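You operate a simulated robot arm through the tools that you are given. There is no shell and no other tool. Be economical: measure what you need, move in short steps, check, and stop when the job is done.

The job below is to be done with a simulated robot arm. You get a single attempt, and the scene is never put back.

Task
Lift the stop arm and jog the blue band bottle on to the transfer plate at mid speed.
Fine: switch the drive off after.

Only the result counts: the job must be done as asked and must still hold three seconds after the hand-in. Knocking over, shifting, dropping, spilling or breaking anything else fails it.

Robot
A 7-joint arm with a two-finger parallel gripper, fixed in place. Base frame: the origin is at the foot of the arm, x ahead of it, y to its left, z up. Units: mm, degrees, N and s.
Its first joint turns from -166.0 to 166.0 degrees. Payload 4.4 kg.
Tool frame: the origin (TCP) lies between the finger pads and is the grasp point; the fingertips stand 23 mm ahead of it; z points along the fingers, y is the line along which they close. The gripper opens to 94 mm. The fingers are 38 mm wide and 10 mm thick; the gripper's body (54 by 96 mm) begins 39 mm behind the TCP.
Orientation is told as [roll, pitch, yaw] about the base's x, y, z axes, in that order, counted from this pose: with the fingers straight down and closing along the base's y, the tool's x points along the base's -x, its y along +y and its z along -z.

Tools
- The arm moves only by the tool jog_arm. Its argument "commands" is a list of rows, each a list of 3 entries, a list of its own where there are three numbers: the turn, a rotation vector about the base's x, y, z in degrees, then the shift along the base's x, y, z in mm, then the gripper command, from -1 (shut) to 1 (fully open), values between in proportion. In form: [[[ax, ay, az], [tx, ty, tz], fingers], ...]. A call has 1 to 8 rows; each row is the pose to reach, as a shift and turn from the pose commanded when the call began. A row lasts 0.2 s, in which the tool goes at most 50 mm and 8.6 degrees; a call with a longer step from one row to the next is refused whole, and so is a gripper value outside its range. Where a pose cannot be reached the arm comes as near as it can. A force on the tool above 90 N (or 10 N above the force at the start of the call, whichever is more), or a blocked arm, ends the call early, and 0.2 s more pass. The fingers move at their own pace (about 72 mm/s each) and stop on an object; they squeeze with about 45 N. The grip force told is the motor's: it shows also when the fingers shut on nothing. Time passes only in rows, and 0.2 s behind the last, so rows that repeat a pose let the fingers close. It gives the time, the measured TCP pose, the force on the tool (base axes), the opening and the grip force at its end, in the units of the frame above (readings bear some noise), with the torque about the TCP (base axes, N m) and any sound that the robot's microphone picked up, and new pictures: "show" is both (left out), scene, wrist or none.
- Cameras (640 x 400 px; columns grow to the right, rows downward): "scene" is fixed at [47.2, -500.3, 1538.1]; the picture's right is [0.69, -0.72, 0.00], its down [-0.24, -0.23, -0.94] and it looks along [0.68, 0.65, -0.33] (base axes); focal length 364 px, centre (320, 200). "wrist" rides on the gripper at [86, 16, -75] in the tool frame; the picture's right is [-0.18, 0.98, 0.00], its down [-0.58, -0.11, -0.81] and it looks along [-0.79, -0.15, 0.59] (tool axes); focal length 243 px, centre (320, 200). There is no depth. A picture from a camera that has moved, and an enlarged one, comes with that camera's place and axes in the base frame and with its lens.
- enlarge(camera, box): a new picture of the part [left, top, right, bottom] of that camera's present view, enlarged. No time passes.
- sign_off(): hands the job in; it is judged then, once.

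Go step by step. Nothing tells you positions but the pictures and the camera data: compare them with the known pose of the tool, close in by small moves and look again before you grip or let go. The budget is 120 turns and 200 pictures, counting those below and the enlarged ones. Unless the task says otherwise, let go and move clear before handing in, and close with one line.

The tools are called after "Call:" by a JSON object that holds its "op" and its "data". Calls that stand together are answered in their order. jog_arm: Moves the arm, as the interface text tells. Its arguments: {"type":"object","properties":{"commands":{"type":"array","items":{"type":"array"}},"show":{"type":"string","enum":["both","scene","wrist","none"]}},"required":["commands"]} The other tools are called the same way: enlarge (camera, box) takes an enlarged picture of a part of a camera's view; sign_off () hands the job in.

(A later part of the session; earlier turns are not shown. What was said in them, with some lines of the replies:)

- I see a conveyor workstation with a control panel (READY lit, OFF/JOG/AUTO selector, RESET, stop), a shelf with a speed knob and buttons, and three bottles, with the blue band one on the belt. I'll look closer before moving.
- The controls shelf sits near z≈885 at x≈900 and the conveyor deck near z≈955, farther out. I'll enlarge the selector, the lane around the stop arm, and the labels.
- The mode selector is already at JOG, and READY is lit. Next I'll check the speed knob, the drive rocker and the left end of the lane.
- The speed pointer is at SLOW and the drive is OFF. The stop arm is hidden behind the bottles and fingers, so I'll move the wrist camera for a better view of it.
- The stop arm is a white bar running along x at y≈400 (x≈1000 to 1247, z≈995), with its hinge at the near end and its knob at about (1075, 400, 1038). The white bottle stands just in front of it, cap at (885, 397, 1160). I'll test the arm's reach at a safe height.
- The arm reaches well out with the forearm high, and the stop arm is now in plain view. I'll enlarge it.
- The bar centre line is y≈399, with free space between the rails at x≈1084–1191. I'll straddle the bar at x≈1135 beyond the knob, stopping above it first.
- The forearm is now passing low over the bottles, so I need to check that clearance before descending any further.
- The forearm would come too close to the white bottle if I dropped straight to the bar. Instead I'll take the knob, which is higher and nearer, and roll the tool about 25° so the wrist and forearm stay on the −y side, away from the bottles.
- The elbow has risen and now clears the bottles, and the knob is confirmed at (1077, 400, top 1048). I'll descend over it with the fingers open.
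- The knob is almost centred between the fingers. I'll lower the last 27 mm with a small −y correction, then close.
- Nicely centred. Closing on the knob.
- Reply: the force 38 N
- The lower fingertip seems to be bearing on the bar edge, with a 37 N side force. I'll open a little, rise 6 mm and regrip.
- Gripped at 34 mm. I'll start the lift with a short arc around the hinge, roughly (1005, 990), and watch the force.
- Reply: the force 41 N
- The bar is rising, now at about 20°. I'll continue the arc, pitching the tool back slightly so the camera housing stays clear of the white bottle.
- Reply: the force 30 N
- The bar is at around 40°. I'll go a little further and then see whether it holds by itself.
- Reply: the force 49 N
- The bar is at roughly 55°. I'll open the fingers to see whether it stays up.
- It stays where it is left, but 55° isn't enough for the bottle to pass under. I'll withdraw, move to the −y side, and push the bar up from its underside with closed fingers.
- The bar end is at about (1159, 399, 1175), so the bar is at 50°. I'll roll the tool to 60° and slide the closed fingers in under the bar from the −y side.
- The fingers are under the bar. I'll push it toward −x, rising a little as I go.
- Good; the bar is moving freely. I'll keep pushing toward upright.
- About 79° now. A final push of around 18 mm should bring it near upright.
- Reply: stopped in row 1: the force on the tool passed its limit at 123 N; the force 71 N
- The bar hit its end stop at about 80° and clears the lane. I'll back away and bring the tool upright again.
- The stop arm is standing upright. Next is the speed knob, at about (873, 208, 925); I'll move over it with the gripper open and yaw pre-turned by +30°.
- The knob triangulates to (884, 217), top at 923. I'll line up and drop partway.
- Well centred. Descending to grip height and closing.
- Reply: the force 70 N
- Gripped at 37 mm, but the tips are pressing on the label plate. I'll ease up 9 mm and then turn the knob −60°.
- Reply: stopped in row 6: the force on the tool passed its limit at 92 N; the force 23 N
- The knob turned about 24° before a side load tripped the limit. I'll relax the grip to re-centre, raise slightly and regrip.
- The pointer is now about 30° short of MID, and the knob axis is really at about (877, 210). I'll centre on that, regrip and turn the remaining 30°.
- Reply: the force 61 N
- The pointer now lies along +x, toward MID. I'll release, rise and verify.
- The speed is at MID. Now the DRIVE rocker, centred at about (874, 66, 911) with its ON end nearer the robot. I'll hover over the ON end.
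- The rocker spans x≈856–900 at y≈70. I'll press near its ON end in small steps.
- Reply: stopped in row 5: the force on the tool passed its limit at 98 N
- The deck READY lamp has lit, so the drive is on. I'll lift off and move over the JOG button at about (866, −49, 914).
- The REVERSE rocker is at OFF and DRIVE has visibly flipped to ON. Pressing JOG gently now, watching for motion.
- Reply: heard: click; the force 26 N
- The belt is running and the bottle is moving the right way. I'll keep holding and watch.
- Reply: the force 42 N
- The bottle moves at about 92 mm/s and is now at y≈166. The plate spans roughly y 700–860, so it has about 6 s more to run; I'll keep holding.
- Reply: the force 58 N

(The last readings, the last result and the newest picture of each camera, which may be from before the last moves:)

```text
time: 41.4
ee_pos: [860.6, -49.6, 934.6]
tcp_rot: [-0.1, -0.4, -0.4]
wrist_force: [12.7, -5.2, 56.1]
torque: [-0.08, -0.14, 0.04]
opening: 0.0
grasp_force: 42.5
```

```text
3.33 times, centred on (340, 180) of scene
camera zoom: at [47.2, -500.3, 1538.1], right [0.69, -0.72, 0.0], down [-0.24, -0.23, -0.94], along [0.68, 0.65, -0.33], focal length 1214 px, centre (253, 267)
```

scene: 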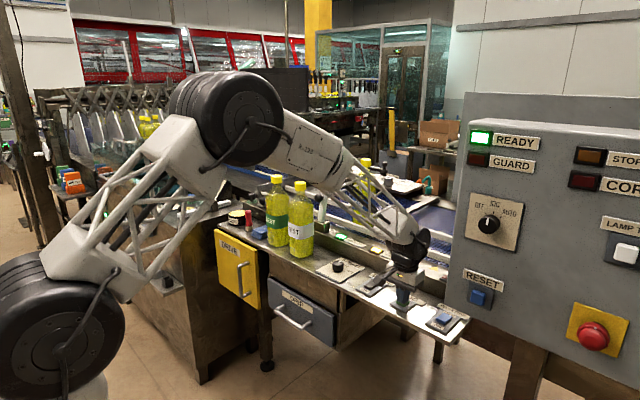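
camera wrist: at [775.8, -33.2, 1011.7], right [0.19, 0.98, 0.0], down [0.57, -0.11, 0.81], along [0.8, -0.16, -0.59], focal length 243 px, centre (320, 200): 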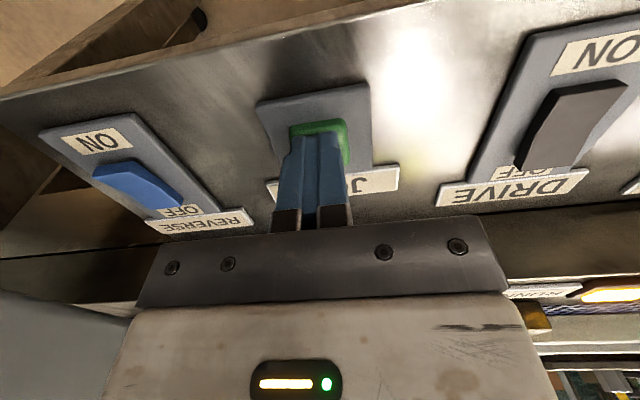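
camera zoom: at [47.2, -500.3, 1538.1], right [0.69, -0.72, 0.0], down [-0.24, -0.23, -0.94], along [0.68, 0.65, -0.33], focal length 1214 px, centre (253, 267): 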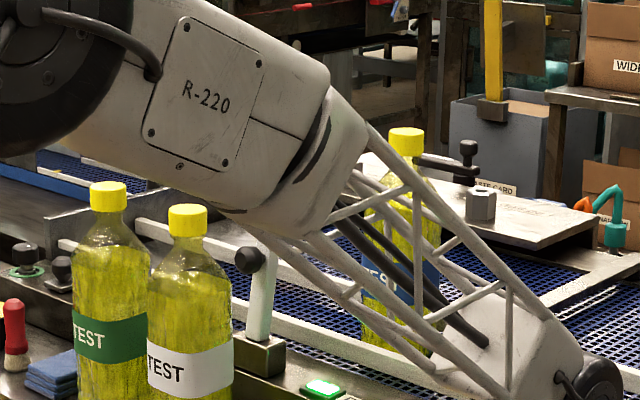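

The bottle is at y≈300 and approaching the raised stop arm. Continuing to hold.

Call:
{"op": "jog_arm", "data": {"commands": [[[0, 0, 0], [0, 0, 0], -1], [[0, 0, 0], [0, 0, 0], -1], [[0, 0, 0], [0, 0, 0], -1], [[0, 0, 0], [0, 0, 0], -1], [[0, 0, 0], [0, 0, 0], -1], [[0, 0, 0], [0, 0, 0], -1], [[0, 0, 0], [0, 0, 0], -1]], "show": "scene"}}

Call:
{"op": "enlarge", "data": {"camera": "scene", "box": [260, 120, 420, 240]}}

```text
time: 43.0
ee_pos: [860.4, -50.2, 936.0]
tcp_rot: [-0.1, -0.4, -0.4]
wrist_force: [10.6, -3.0, 65.9]
torque: [-0.06, -0.22, 0.03]
opening: 0.0
grasp_force: 41.9
```

scene: 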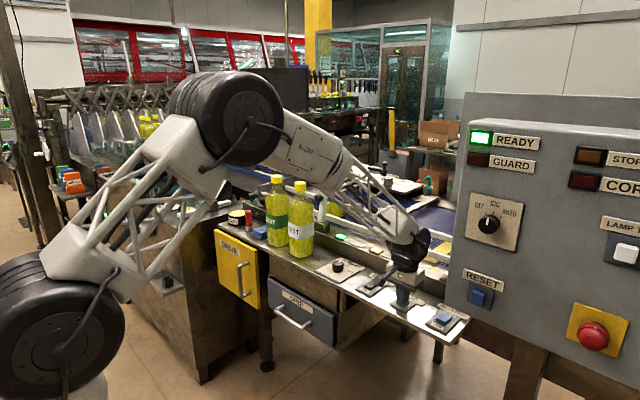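

```text
3.33 times, centred on (340, 180) of scene
camera zoom: at [47.2, -500.3, 1538.1], right [0.69, -0.72, 0.0], down [-0.24, -0.23, -0.94], along [0.68, 0.65, -0.33], focal length 1214 px, centre (253, 267)
```

zoom: 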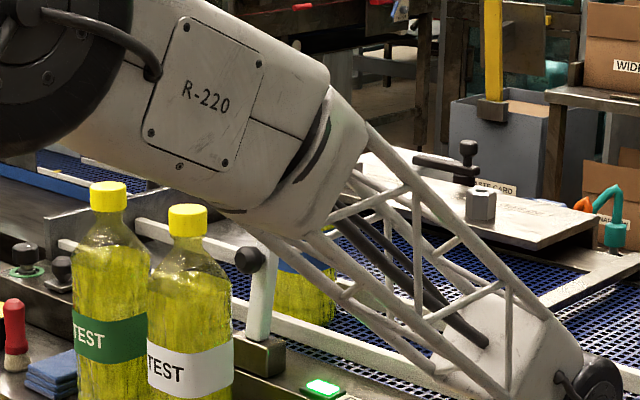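

The bottle has passed the stop arm and is at y≈450. About 3 s more; I'll shorten the steps as it nears the plate.

Call:
{"op": "jog_arm", "data": {"commands": [[[0, 0, 0], [0, 0, 0.5], -1], [[0, 0, 0], [0, 0, 0.5], -1], [[0, 0, 0], [0, 0, 0.5], -1], [[0, 0, 0], [0, 0, 0.5], -1], [[0, 0, 0], [0, 0, 0.5], -1], [[0, 0, 0], [0, 0, 0.5], -1], [[0, 0, 0], [0, 0, 0.5], -1]], "show": "scene"}}

Call:
{"op": "enlarge", "data": {"camera": "scene", "box": [260, 120, 420, 240]}}

```text
time: 44.6
ee_pos: [861.8, -50.0, 936.2]
tcp_rot: [-0.1, -0.3, -0.4]
wrist_force: [13.1, 2.6, 60.6]
torque: [0.1, -0.27, -0.04]
opening: 0.0
grasp_force: 41.9
```

scene: 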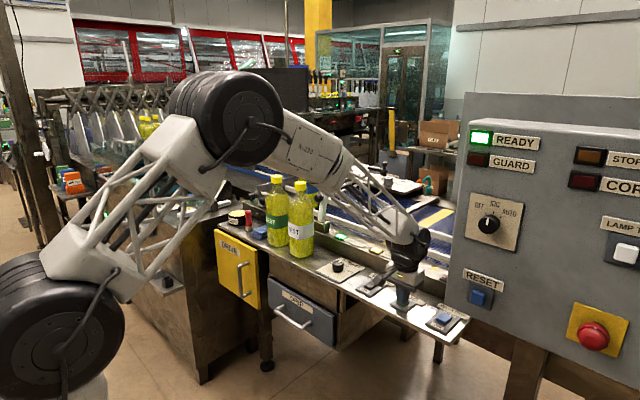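

```text
3.33 times, centred on (340, 180) of scene
camera zoom: at [47.2, -500.3, 1538.1], right [0.69, -0.72, 0.0], down [-0.24, -0.23, -0.94], along [0.68, 0.65, -0.33], focal length 1214 px, centre (253, 267)
```

zoom: 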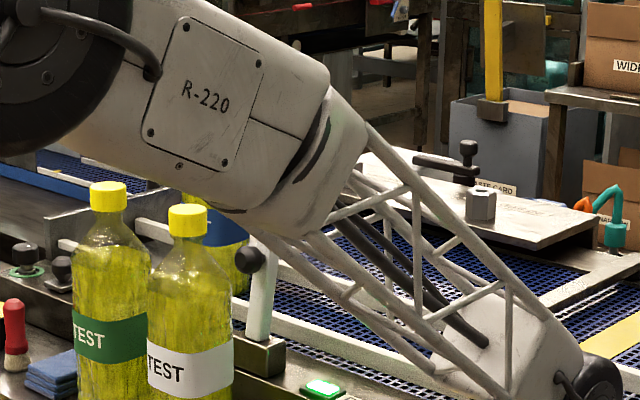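

The bottle is at about y≈597. I'll hold about 1.4 s more, then look.

Call:
{"op": "jog_arm", "data": {"commands": [[[0, 0, 0], [0, 0, 0], -1], [[0, 0, 0], [0, 0, 0], -1], [[0, 0, 0], [0, 0, 0], -1], [[0, 0, 0], [0, 0, 0], -1], [[0, 0, 0], [0, 0, 0], -1], [[0, 0, 0], [0, 0, 0], -1]], "show": "scene"}}

Call:
{"op": "enlarge", "data": {"camera": "scene", "box": [240, 140, 360, 240]}}

```text
time: 46.0
ee_pos: [860.7, -50.9, 935.8]
tcp_rot: [-0.1, -0.3, -0.4]
wrist_force: [3.1, 3.8, 62.9]
torque: [0.09, -0.07, 0.03]
opening: 0.0
grasp_force: 42.5
```

scene: 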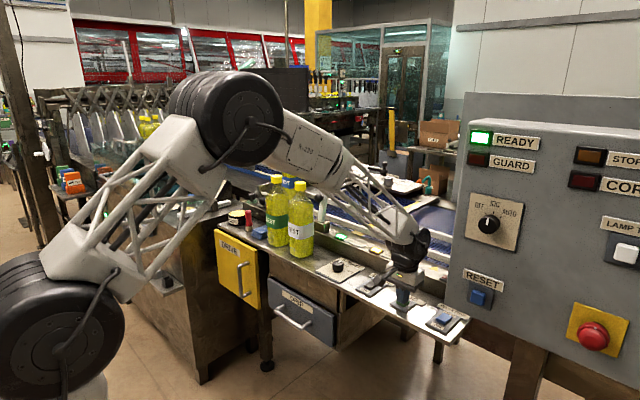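

```text
4.00 times, centred on (300, 190) of scene
camera zoom: at [47.2, -500.3, 1538.1], right [0.69, -0.72, 0.0], down [-0.24, -0.23, -0.94], along [0.68, 0.65, -0.33], focal length 1457 px, centre (400, 240)
```

zoom: 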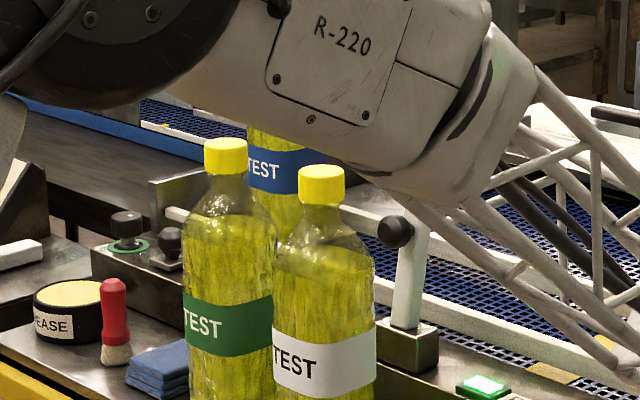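

The bottle is at about y≈728, with its leading part on the plate. A bit more.

Call:
{"op": "jog_arm", "data": {"commands": [[[0, 0, 0], [0, 0, 0], -1], [[0, 0, 0], [0, 0, 0], -1]], "show": "scene"}}

Call:
{"op": "enlarge", "data": {"camera": "scene", "box": [240, 140, 360, 240]}}

```text
time: 46.6
ee_pos: [861.1, -48.4, 935.6]
tcp_rot: [-0.2, -0.3, -0.5]
wrist_force: [0.3, 4.4, 62.4]
torque: [0.09, -0.03, 0.03]
opening: 0.1
grasp_force: 42.6
```

scene: 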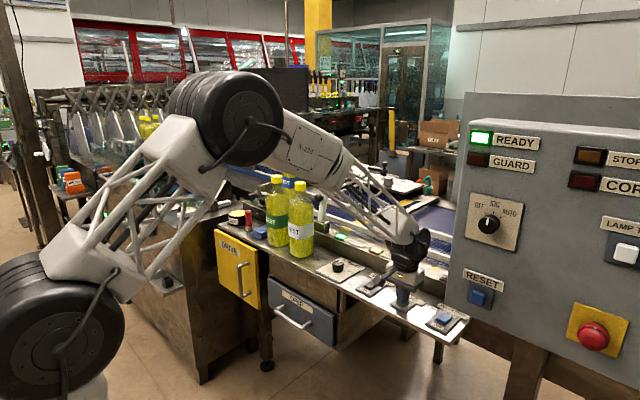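

```text
4.00 times, centred on (300, 190) of scene
camera zoom: at [47.2, -500.3, 1538.1], right [0.69, -0.72, 0.0], down [-0.24, -0.23, -0.94], along [0.68, 0.65, -0.33], focal length 1457 px, centre (400, 240)
```

zoom: 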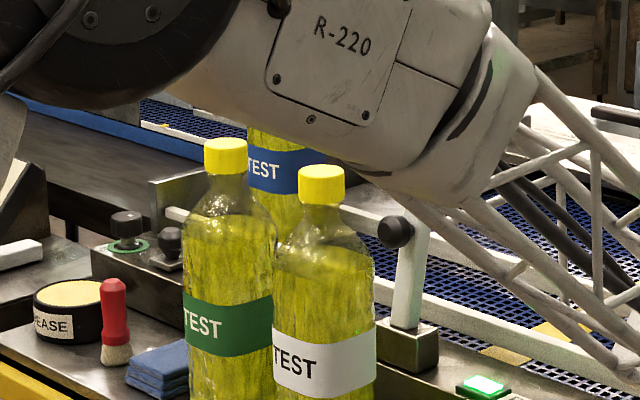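

The bottle has stopped on the plate while the belt slides on beneath. I'll release JOG, lift and swing back over the DRIVE rocker's OFF end.

Call:
{"op": "jog_arm", "data": {"commands": [[[0, 0, 0], [0, 0, 20], -1], [[0, 0, 0], [5, 40, 35], -1], [[0, 0, 0], [15, 80, 35], -1], [[0, 0, 0], [27, 119, 35], -1], [[0, 0, 0], [27, 119, 35], -1]], "show": "both"}}

Call:
{"op": "enlarge", "data": {"camera": "scene", "box": [310, 220, 450, 320]}}

Call:
{"op": "enlarge", "data": {"camera": "wrist", "box": [200, 50, 440, 200]}}

```text
time: 47.8
ee_pos: [889.6, 71.1, 970.0]
tcp_rot: [-0.1, -0.3, -0.4]
wrist_force: [0.1, -0.4, 0.3]
torque: [-0.01, -0.02, -0.04]
opening: 0.2
grasp_force: 42.8
camera wrist: at [804.3, 87.8, 1046.2], right [0.19, 0.98, 0.0], down [0.58, -0.11, 0.81], along [0.79, -0.15, -0.59], focal length 243 px, centre (320, 200)
```

scene: 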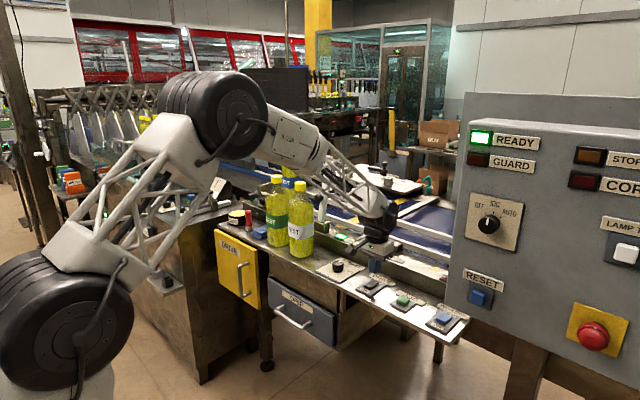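
wrist: 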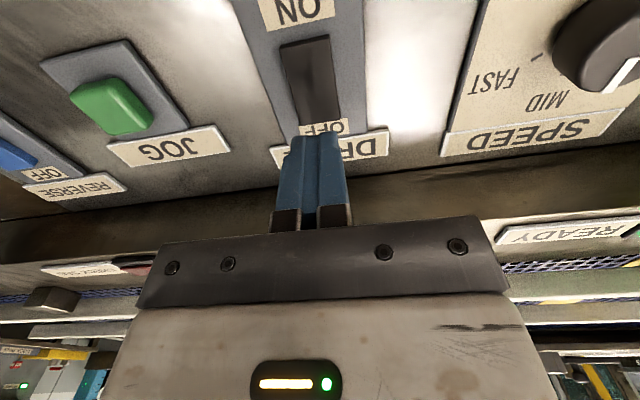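

```text
4.00 times, centred on (380, 270) of scene
camera zoom: at [47.2, -500.3, 1538.1], right [0.69, -0.72, 0.0], down [-0.24, -0.23, -0.94], along [0.68, 0.65, -0.33], focal length 1457 px, centre (80, -80)
```

zoom: 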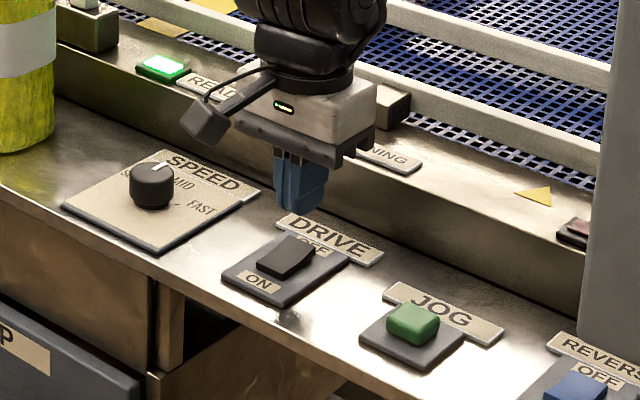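

```text
2.67 times, centred on (320, 125) of wrist
camera zoom: at [804.3, 87.8, 1046.2], right [0.19, 0.98, 0.0], down [0.58, -0.11, 0.81], along [0.79, -0.15, -0.59], focal length 647 px, centre (320, 400)
```

zoom: 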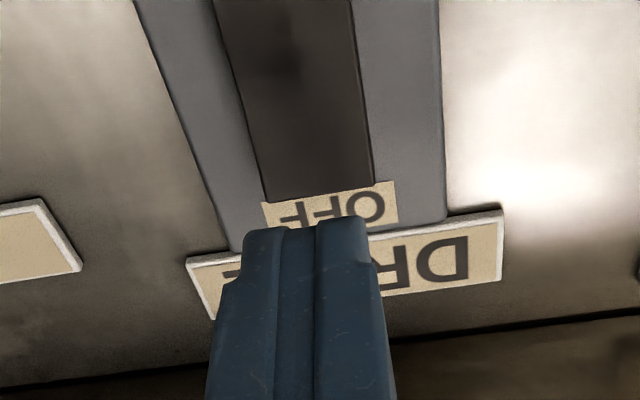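

The OFF end of the rocker is at x≈884–896. Pressing there.

Call:
{"op": "jog_arm", "data": {"commands": [[[0, 0, 0], [-5, 1, -12], -1], [[0, 0, 0], [-5, 1, -22], -1], [[0, 0, 0], [-5, 1, -28], -1], [[0, 0, 0], [-5, 1, -32], -1], [[0, 0, 0], [-5, 1, -36], -1], [[0, 0, 0], [-5, 1, -39], -1]], "show": "scene"}}

Call:
{"op": "enlarge", "data": {"camera": "scene", "box": [310, 220, 450, 320]}}

```text
time: 49.1
ee_pos: [885.6, 69.8, 938.2]
tcp_rot: [0.0, -0.8, -0.4]
wrist_force: [-3.2, 0.7, 9.5]
torque: [0.01, 0.19, 0.13]
opening: 0.0
grasp_force: 42.1
stopped in row 6: the force on the tool passed its limit at 103 N (the readings are from after the stop); the commanded pose is now the measured one
```

scene: 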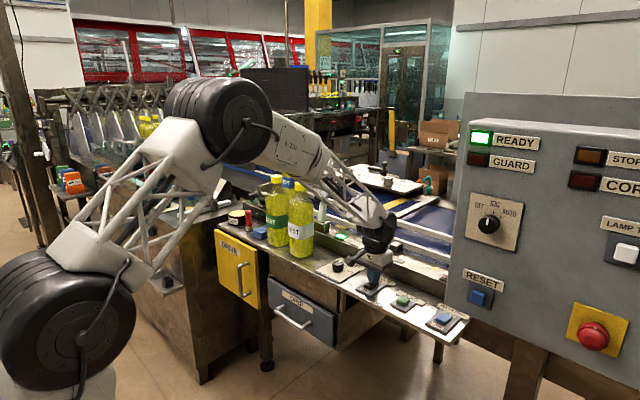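

```text
4.00 times, centred on (380, 270) of scene
camera zoom: at [47.2, -500.3, 1538.1], right [0.69, -0.72, 0.0], down [-0.24, -0.23, -0.94], along [0.68, 0.65, -0.33], focal length 1457 px, centre (80, -80)
```

zoom: 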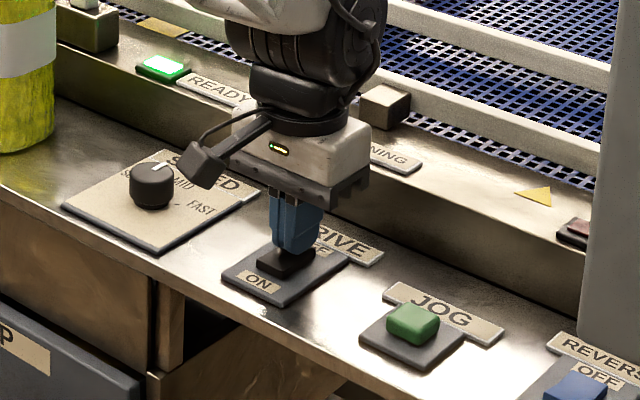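

The READY lamp still looks lit, so I'll lift off and check the rocker.

Call:
{"op": "jog_arm", "data": {"commands": [[[0, 0, 0], [0, 0, 20], -1], [[0, 0, 0], [0, 0, 50], -1], [[0, 0, 0], [-10, 30, 90], -1], [[0, 0, 0], [-20, 60, 120], -1], [[0, 0, 0], [-20, 60, 120], -1]], "show": "both"}}

Call:
{"op": "enlarge", "data": {"camera": "scene", "box": [310, 220, 450, 320]}}

Call:
{"op": "enlarge", "data": {"camera": "wrist", "box": [120, 40, 320, 170]}}

```text
refused: row 3 steps farther than a row can; nothing moved
```

```text
4.00 times, centred on (380, 270) of scene
camera zoom: at [47.2, -500.3, 1538.1], right [0.69, -0.72, 0.0], down [-0.24, -0.23, -0.94], along [0.68, 0.65, -0.33], focal length 1457 px, centre (80, -80)
```

zoom: 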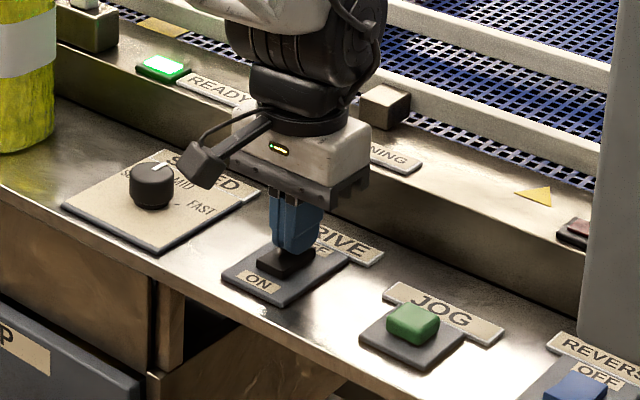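

```text
3.08 times, centred on (220, 105) of wrist
camera zoom: at [799.1, 86.7, 1013.8], right [0.19, 0.98, 0.0], down [0.57, -0.11, 0.81], along [0.8, -0.15, -0.58], focal length 746 px, centre (628, 492)
```

zoom: 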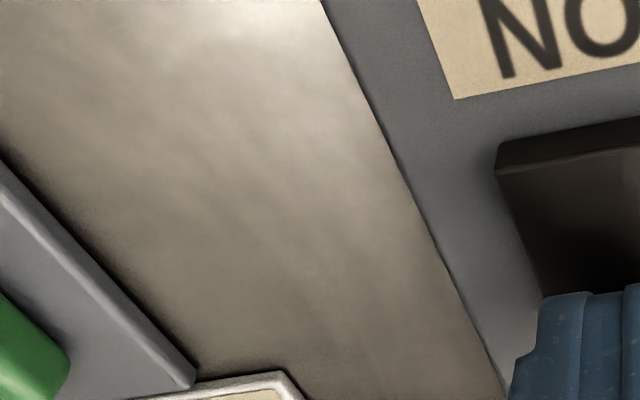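

One step was too long, so nothing moved. I'll lift in smaller steps.

Call:
{"op": "jog_arm", "data": {"commands": [[[0, 0, 0], [0, 0, 20], -1], [[0, 0, 0], [0, 0, 50], -1], [[0, 0, 0], [-8, 20, 80], -1], [[0, 0, 0], [-16, 40, 110], -1], [[0, 0, 0], [-20, 60, 120], -1], [[0, 0, 0], [-20, 60, 120], -1]], "show": "both"}}

Call:
{"op": "enlarge", "data": {"camera": "scene", "box": [310, 220, 450, 320]}}

Call:
{"op": "enlarge", "data": {"camera": "wrist", "box": [120, 40, 320, 170]}}

```text
time: 50.5
ee_pos: [863.8, 128.7, 1059.7]
tcp_rot: [0.0, -0.6, -0.3]
wrist_force: [0.2, 0.3, 0.4]
torque: [0.02, 0.01, -0.01]
opening: 0.0
grasp_force: 42.2
camera wrist: at [778.5, 146.4, 1134.9], right [0.19, 0.98, 0.0], down [0.57, -0.11, 0.81], along [0.8, -0.15, -0.58], focal length 243 px, centre (320, 200)
```

scene: 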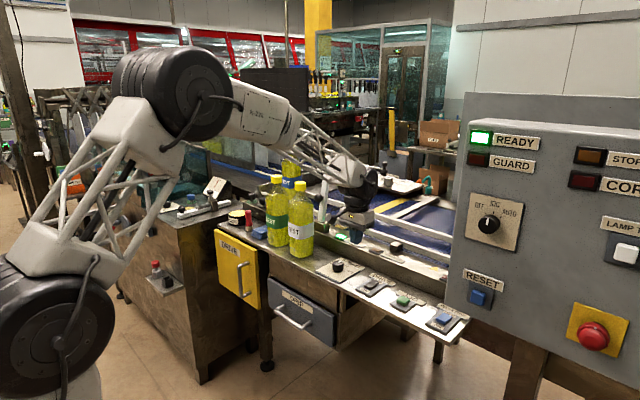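
wrist: 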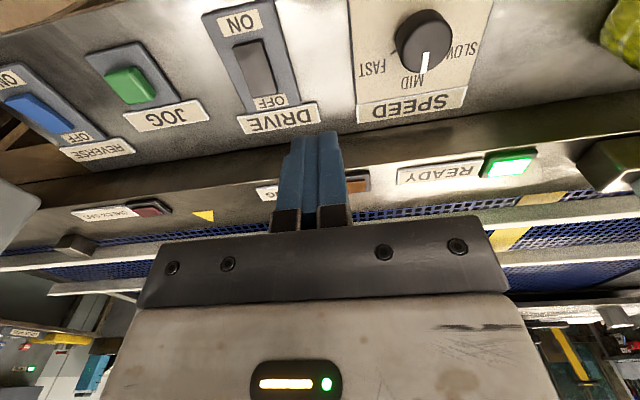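

```text
4.00 times, centred on (380, 270) of scene
camera zoom: at [47.2, -500.3, 1538.1], right [0.69, -0.72, 0.0], down [-0.24, -0.23, -0.94], along [0.68, 0.65, -0.33], focal length 1457 px, centre (80, -80)
```

zoom: 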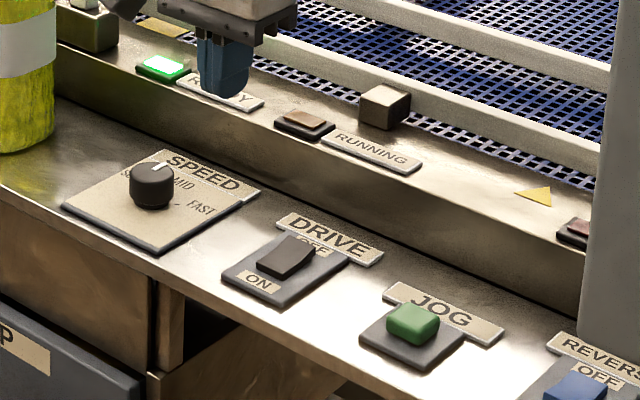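

```text
3.08 times, centred on (220, 105) of wrist
camera zoom: at [778.5, 146.4, 1134.9], right [0.19, 0.98, 0.0], down [0.57, -0.11, 0.81], along [0.8, -0.15, -0.58], focal length 746 px, centre (628, 492)
```

zoom: 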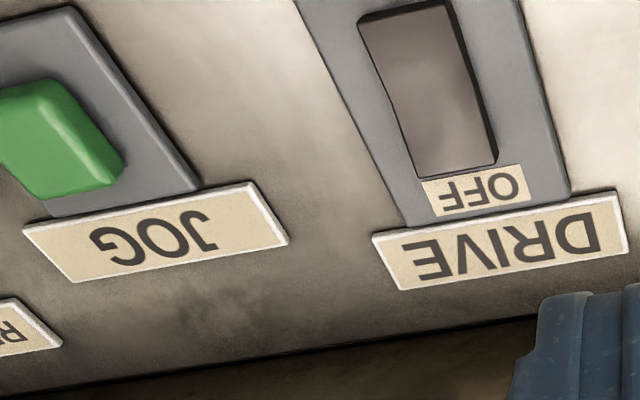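

The drive is still ON because I pressed too close to the rocker's pivot at x≈876. I'll press again nearer the OFF edge, at x≈893.

Call:
{"op": "jog_arm", "data": {"commands": [[[0, 0, 0], [10, -20, -10], -1], [[0, 0, 0], [20, -40, -40], -1], [[0, 0, 0], [28, -58, -75], -1], [[0, 0, 0], [28.5, -58.5, -105], -1], [[0, 0, 0], [28.5, -58.5, -114], -1], [[0, 0, 0], [28.5, -58.5, -120], -1], [[0, 0, 0], [28.5, -58.5, -124], -1]], "show": "both"}}

Call:
{"op": "enlarge", "data": {"camera": "scene", "box": [310, 220, 450, 320]}}

```text
time: 52.1
ee_pos: [894.0, 71.8, 939.2]
tcp_rot: [0.0, -0.8, -0.4]
wrist_force: [-9.6, 0.0, 43.0]
torque: [0.0, 1.02, 0.09]
opening: 0.0
grasp_force: 42.7
camera wrist: at [807.7, 88.1, 1013.5], right [0.19, 0.98, 0.0], down [0.57, -0.11, 0.82], along [0.8, -0.15, -0.58], focal length 243 px, centre (320, 200)
```

scene: 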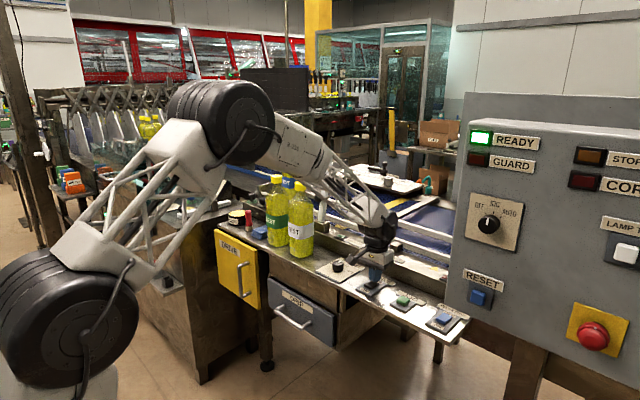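
wrist: 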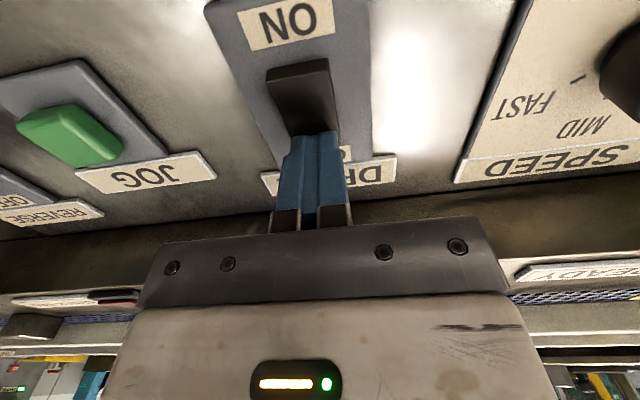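

```text
4.00 times, centred on (380, 270) of scene
camera zoom: at [47.2, -500.3, 1538.1], right [0.69, -0.72, 0.0], down [-0.24, -0.23, -0.94], along [0.68, 0.65, -0.33], focal length 1457 px, centre (80, -80)
```

zoom: 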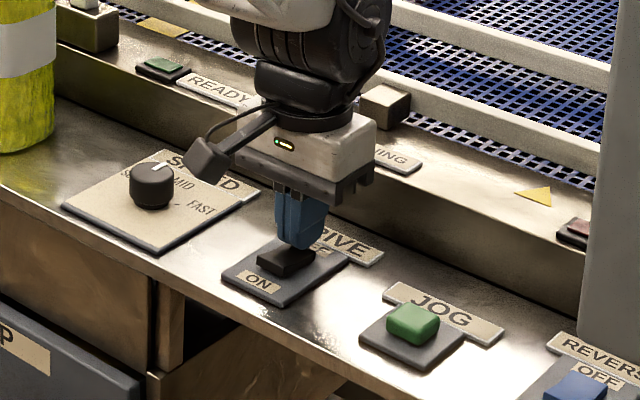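

The READY lamp is now dark, so the drive is off. I'll lift clear and check the bottle's position on the transfer plate.

Call:
{"op": "jog_arm", "data": {"commands": [[[0, 0, 0], [0, 0, 25], -1], [[0, 0, 0], [-5, 0, 70], -1], [[0, 0, 0], [-25, 10, 110], -1], [[0, 0, 0], [-45, 20, 150], -1], [[0, 0, 0], [-65, 40, 190], -1], [[0, 0, 0], [-85, 60, 230], -1], [[0, 0, 0], [-105, 80, 270], -1], [[0, 0, 0], [-125, 100, 310], -1]], "show": "both"}}

Call:
{"op": "enlarge", "data": {"camera": "scene", "box": [240, 140, 360, 240]}}

Call:
{"op": "enlarge", "data": {"camera": "wrist", "box": [360, 90, 640, 270]}}

Call:
{"op": "enlarge", "data": {"camera": "scene", "box": [310, 220, 450, 320]}}

```text
time: 54.0
ee_pos: [767.6, 170.2, 1239.0]
tcp_rot: [0.0, -0.5, -0.4]
wrist_force: [-0.1, 0.4, -0.3]
torque: [-0.01, 0.02, -0.02]
opening: 0.1
grasp_force: 42.5
camera wrist: at [682.2, 187.3, 1315.1], right [0.19, 0.98, 0.0], down [0.57, -0.11, 0.81], along [0.8, -0.15, -0.58], focal length 243 px, centre (320, 200)
```

scene: 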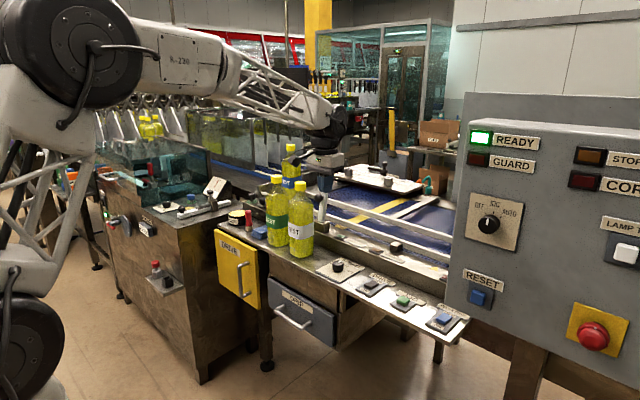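
wrist: 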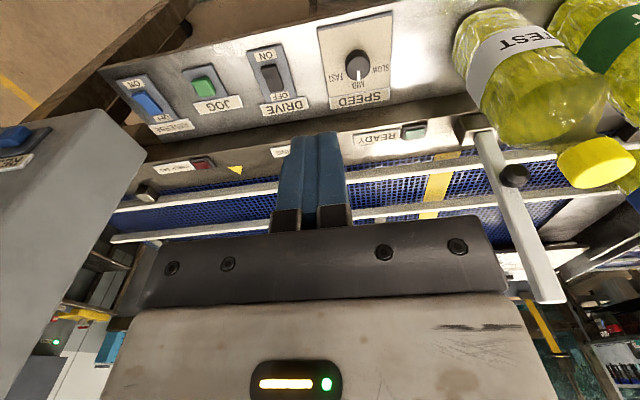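

```text
4.00 times, centred on (300, 190) of scene
camera zoom: at [47.2, -500.3, 1538.1], right [0.69, -0.72, 0.0], down [-0.24, -0.23, -0.94], along [0.68, 0.65, -0.33], focal length 1457 px, centre (400, 240)
```

zoom: 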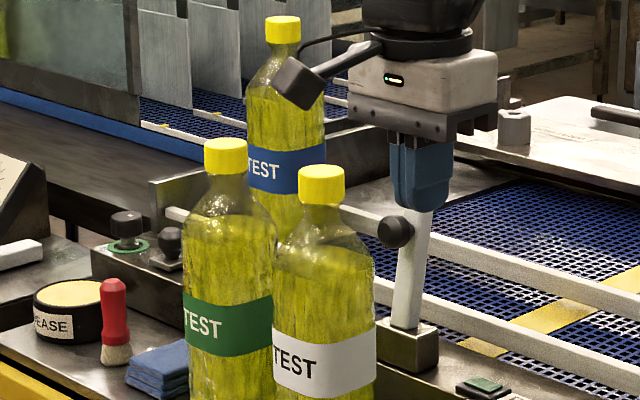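

```text
2.22 times, centred on (500, 180) of wrist
camera zoom: at [682.2, 187.3, 1315.1], right [0.19, 0.98, 0.0], down [0.57, -0.11, 0.81], along [0.8, -0.15, -0.58], focal length 539 px, centre (-80, 244)
```

zoom: 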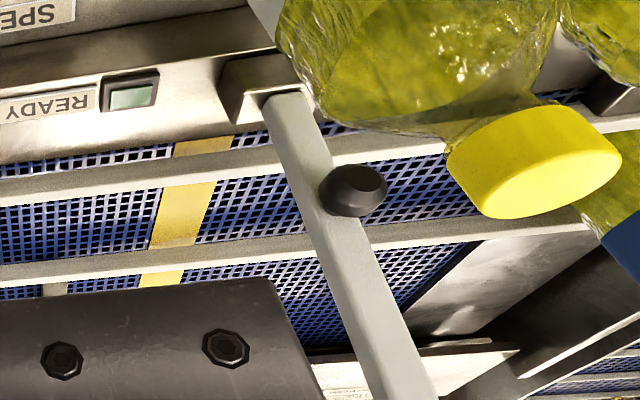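

```text
4.00 times, centred on (380, 270) of scene
camera zoom: at [47.2, -500.3, 1538.1], right [0.69, -0.72, 0.0], down [-0.24, -0.23, -0.94], along [0.68, 0.65, -0.33], focal length 1457 px, centre (80, -80)
```

zoom: 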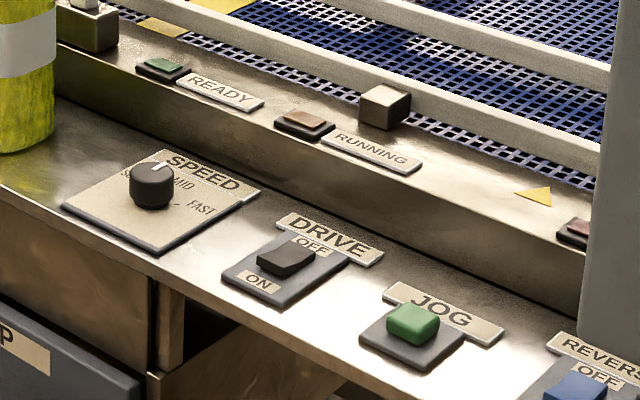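

The drive is off, and the bottle and stop arm are upright. I'll take one look from above to confirm how the bottle sits on the plate.

Call:
{"op": "jog_arm", "data": {"commands": [[[0, 0, 0], [0, 10, 45], -1], [[0, 0, 0], [0, 50, 75], -1], [[0, 0, 0], [0, 95, 95], -1], [[0, 0, 0], [0, 140, 110], -1], [[0, 0, 0], [0, 185, 125], -1], [[0, 0, 0], [0, 230, 140], -1], [[0, 0, 0], [0, 275, 150], -1], [[0, 0, 0], [10, 315, 160], -1]], "show": "both"}}

Call:
{"op": "enlarge", "data": {"camera": "wrist", "box": [340, 70, 640, 270]}}

```text
time: 55.8
ee_pos: [779.3, 485.7, 1404.0]
tcp_rot: [-0.1, -0.7, -0.5]
wrist_force: [-0.3, -0.7, 0.6]
torque: [-0.05, -0.04, 0.04]
opening: 0.1
grasp_force: 42.4
camera wrist: at [693.2, 502.8, 1479.1], right [0.19, 0.98, 0.0], down [0.57, -0.11, 0.81], along [0.8, -0.15, -0.58], focal length 243 px, centre (320, 200)
```

scene: 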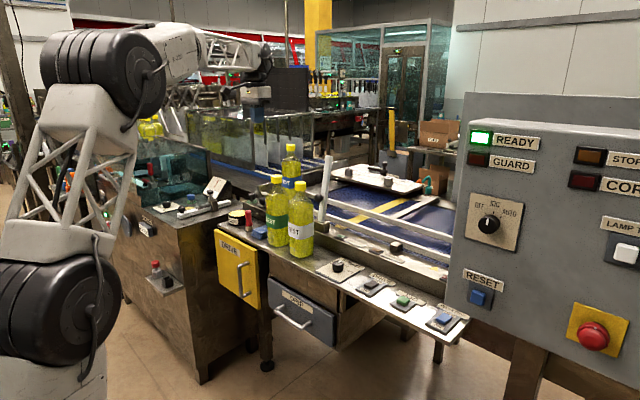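
wrist: 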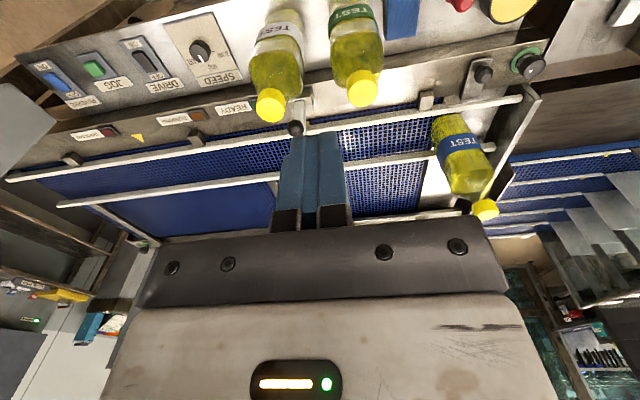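

```text
2.00 times, centred on (490, 170) of wrist
camera zoom: at [693.2, 502.8, 1479.1], right [0.19, 0.98, 0.0], down [0.57, -0.11, 0.81], along [0.8, -0.15, -0.58], focal length 485 px, centre (-20, 260)
```

zoom: 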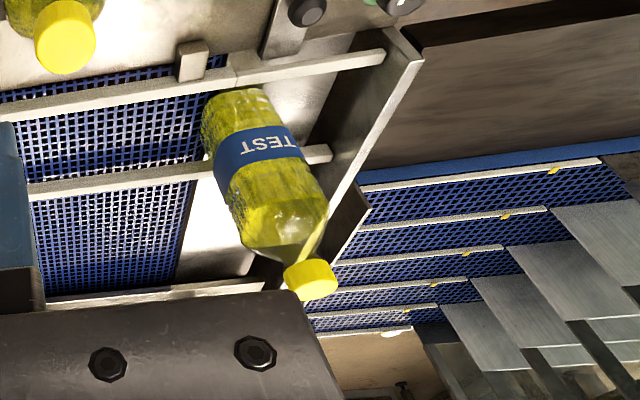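

The blue band bottle stands upright with its base on the transfer plate. The stop arm is up, speed is at MID, the drive is off, and the arm is clear, so I'm handing in.

Call:
{"op": "sign_off", "data": {}}

```text
The job is handed in.
```

The stop arm is lifted, the blue band bottle was jogged on to the transfer plate at MID speed, the drive is switched off, and the job is handed in.
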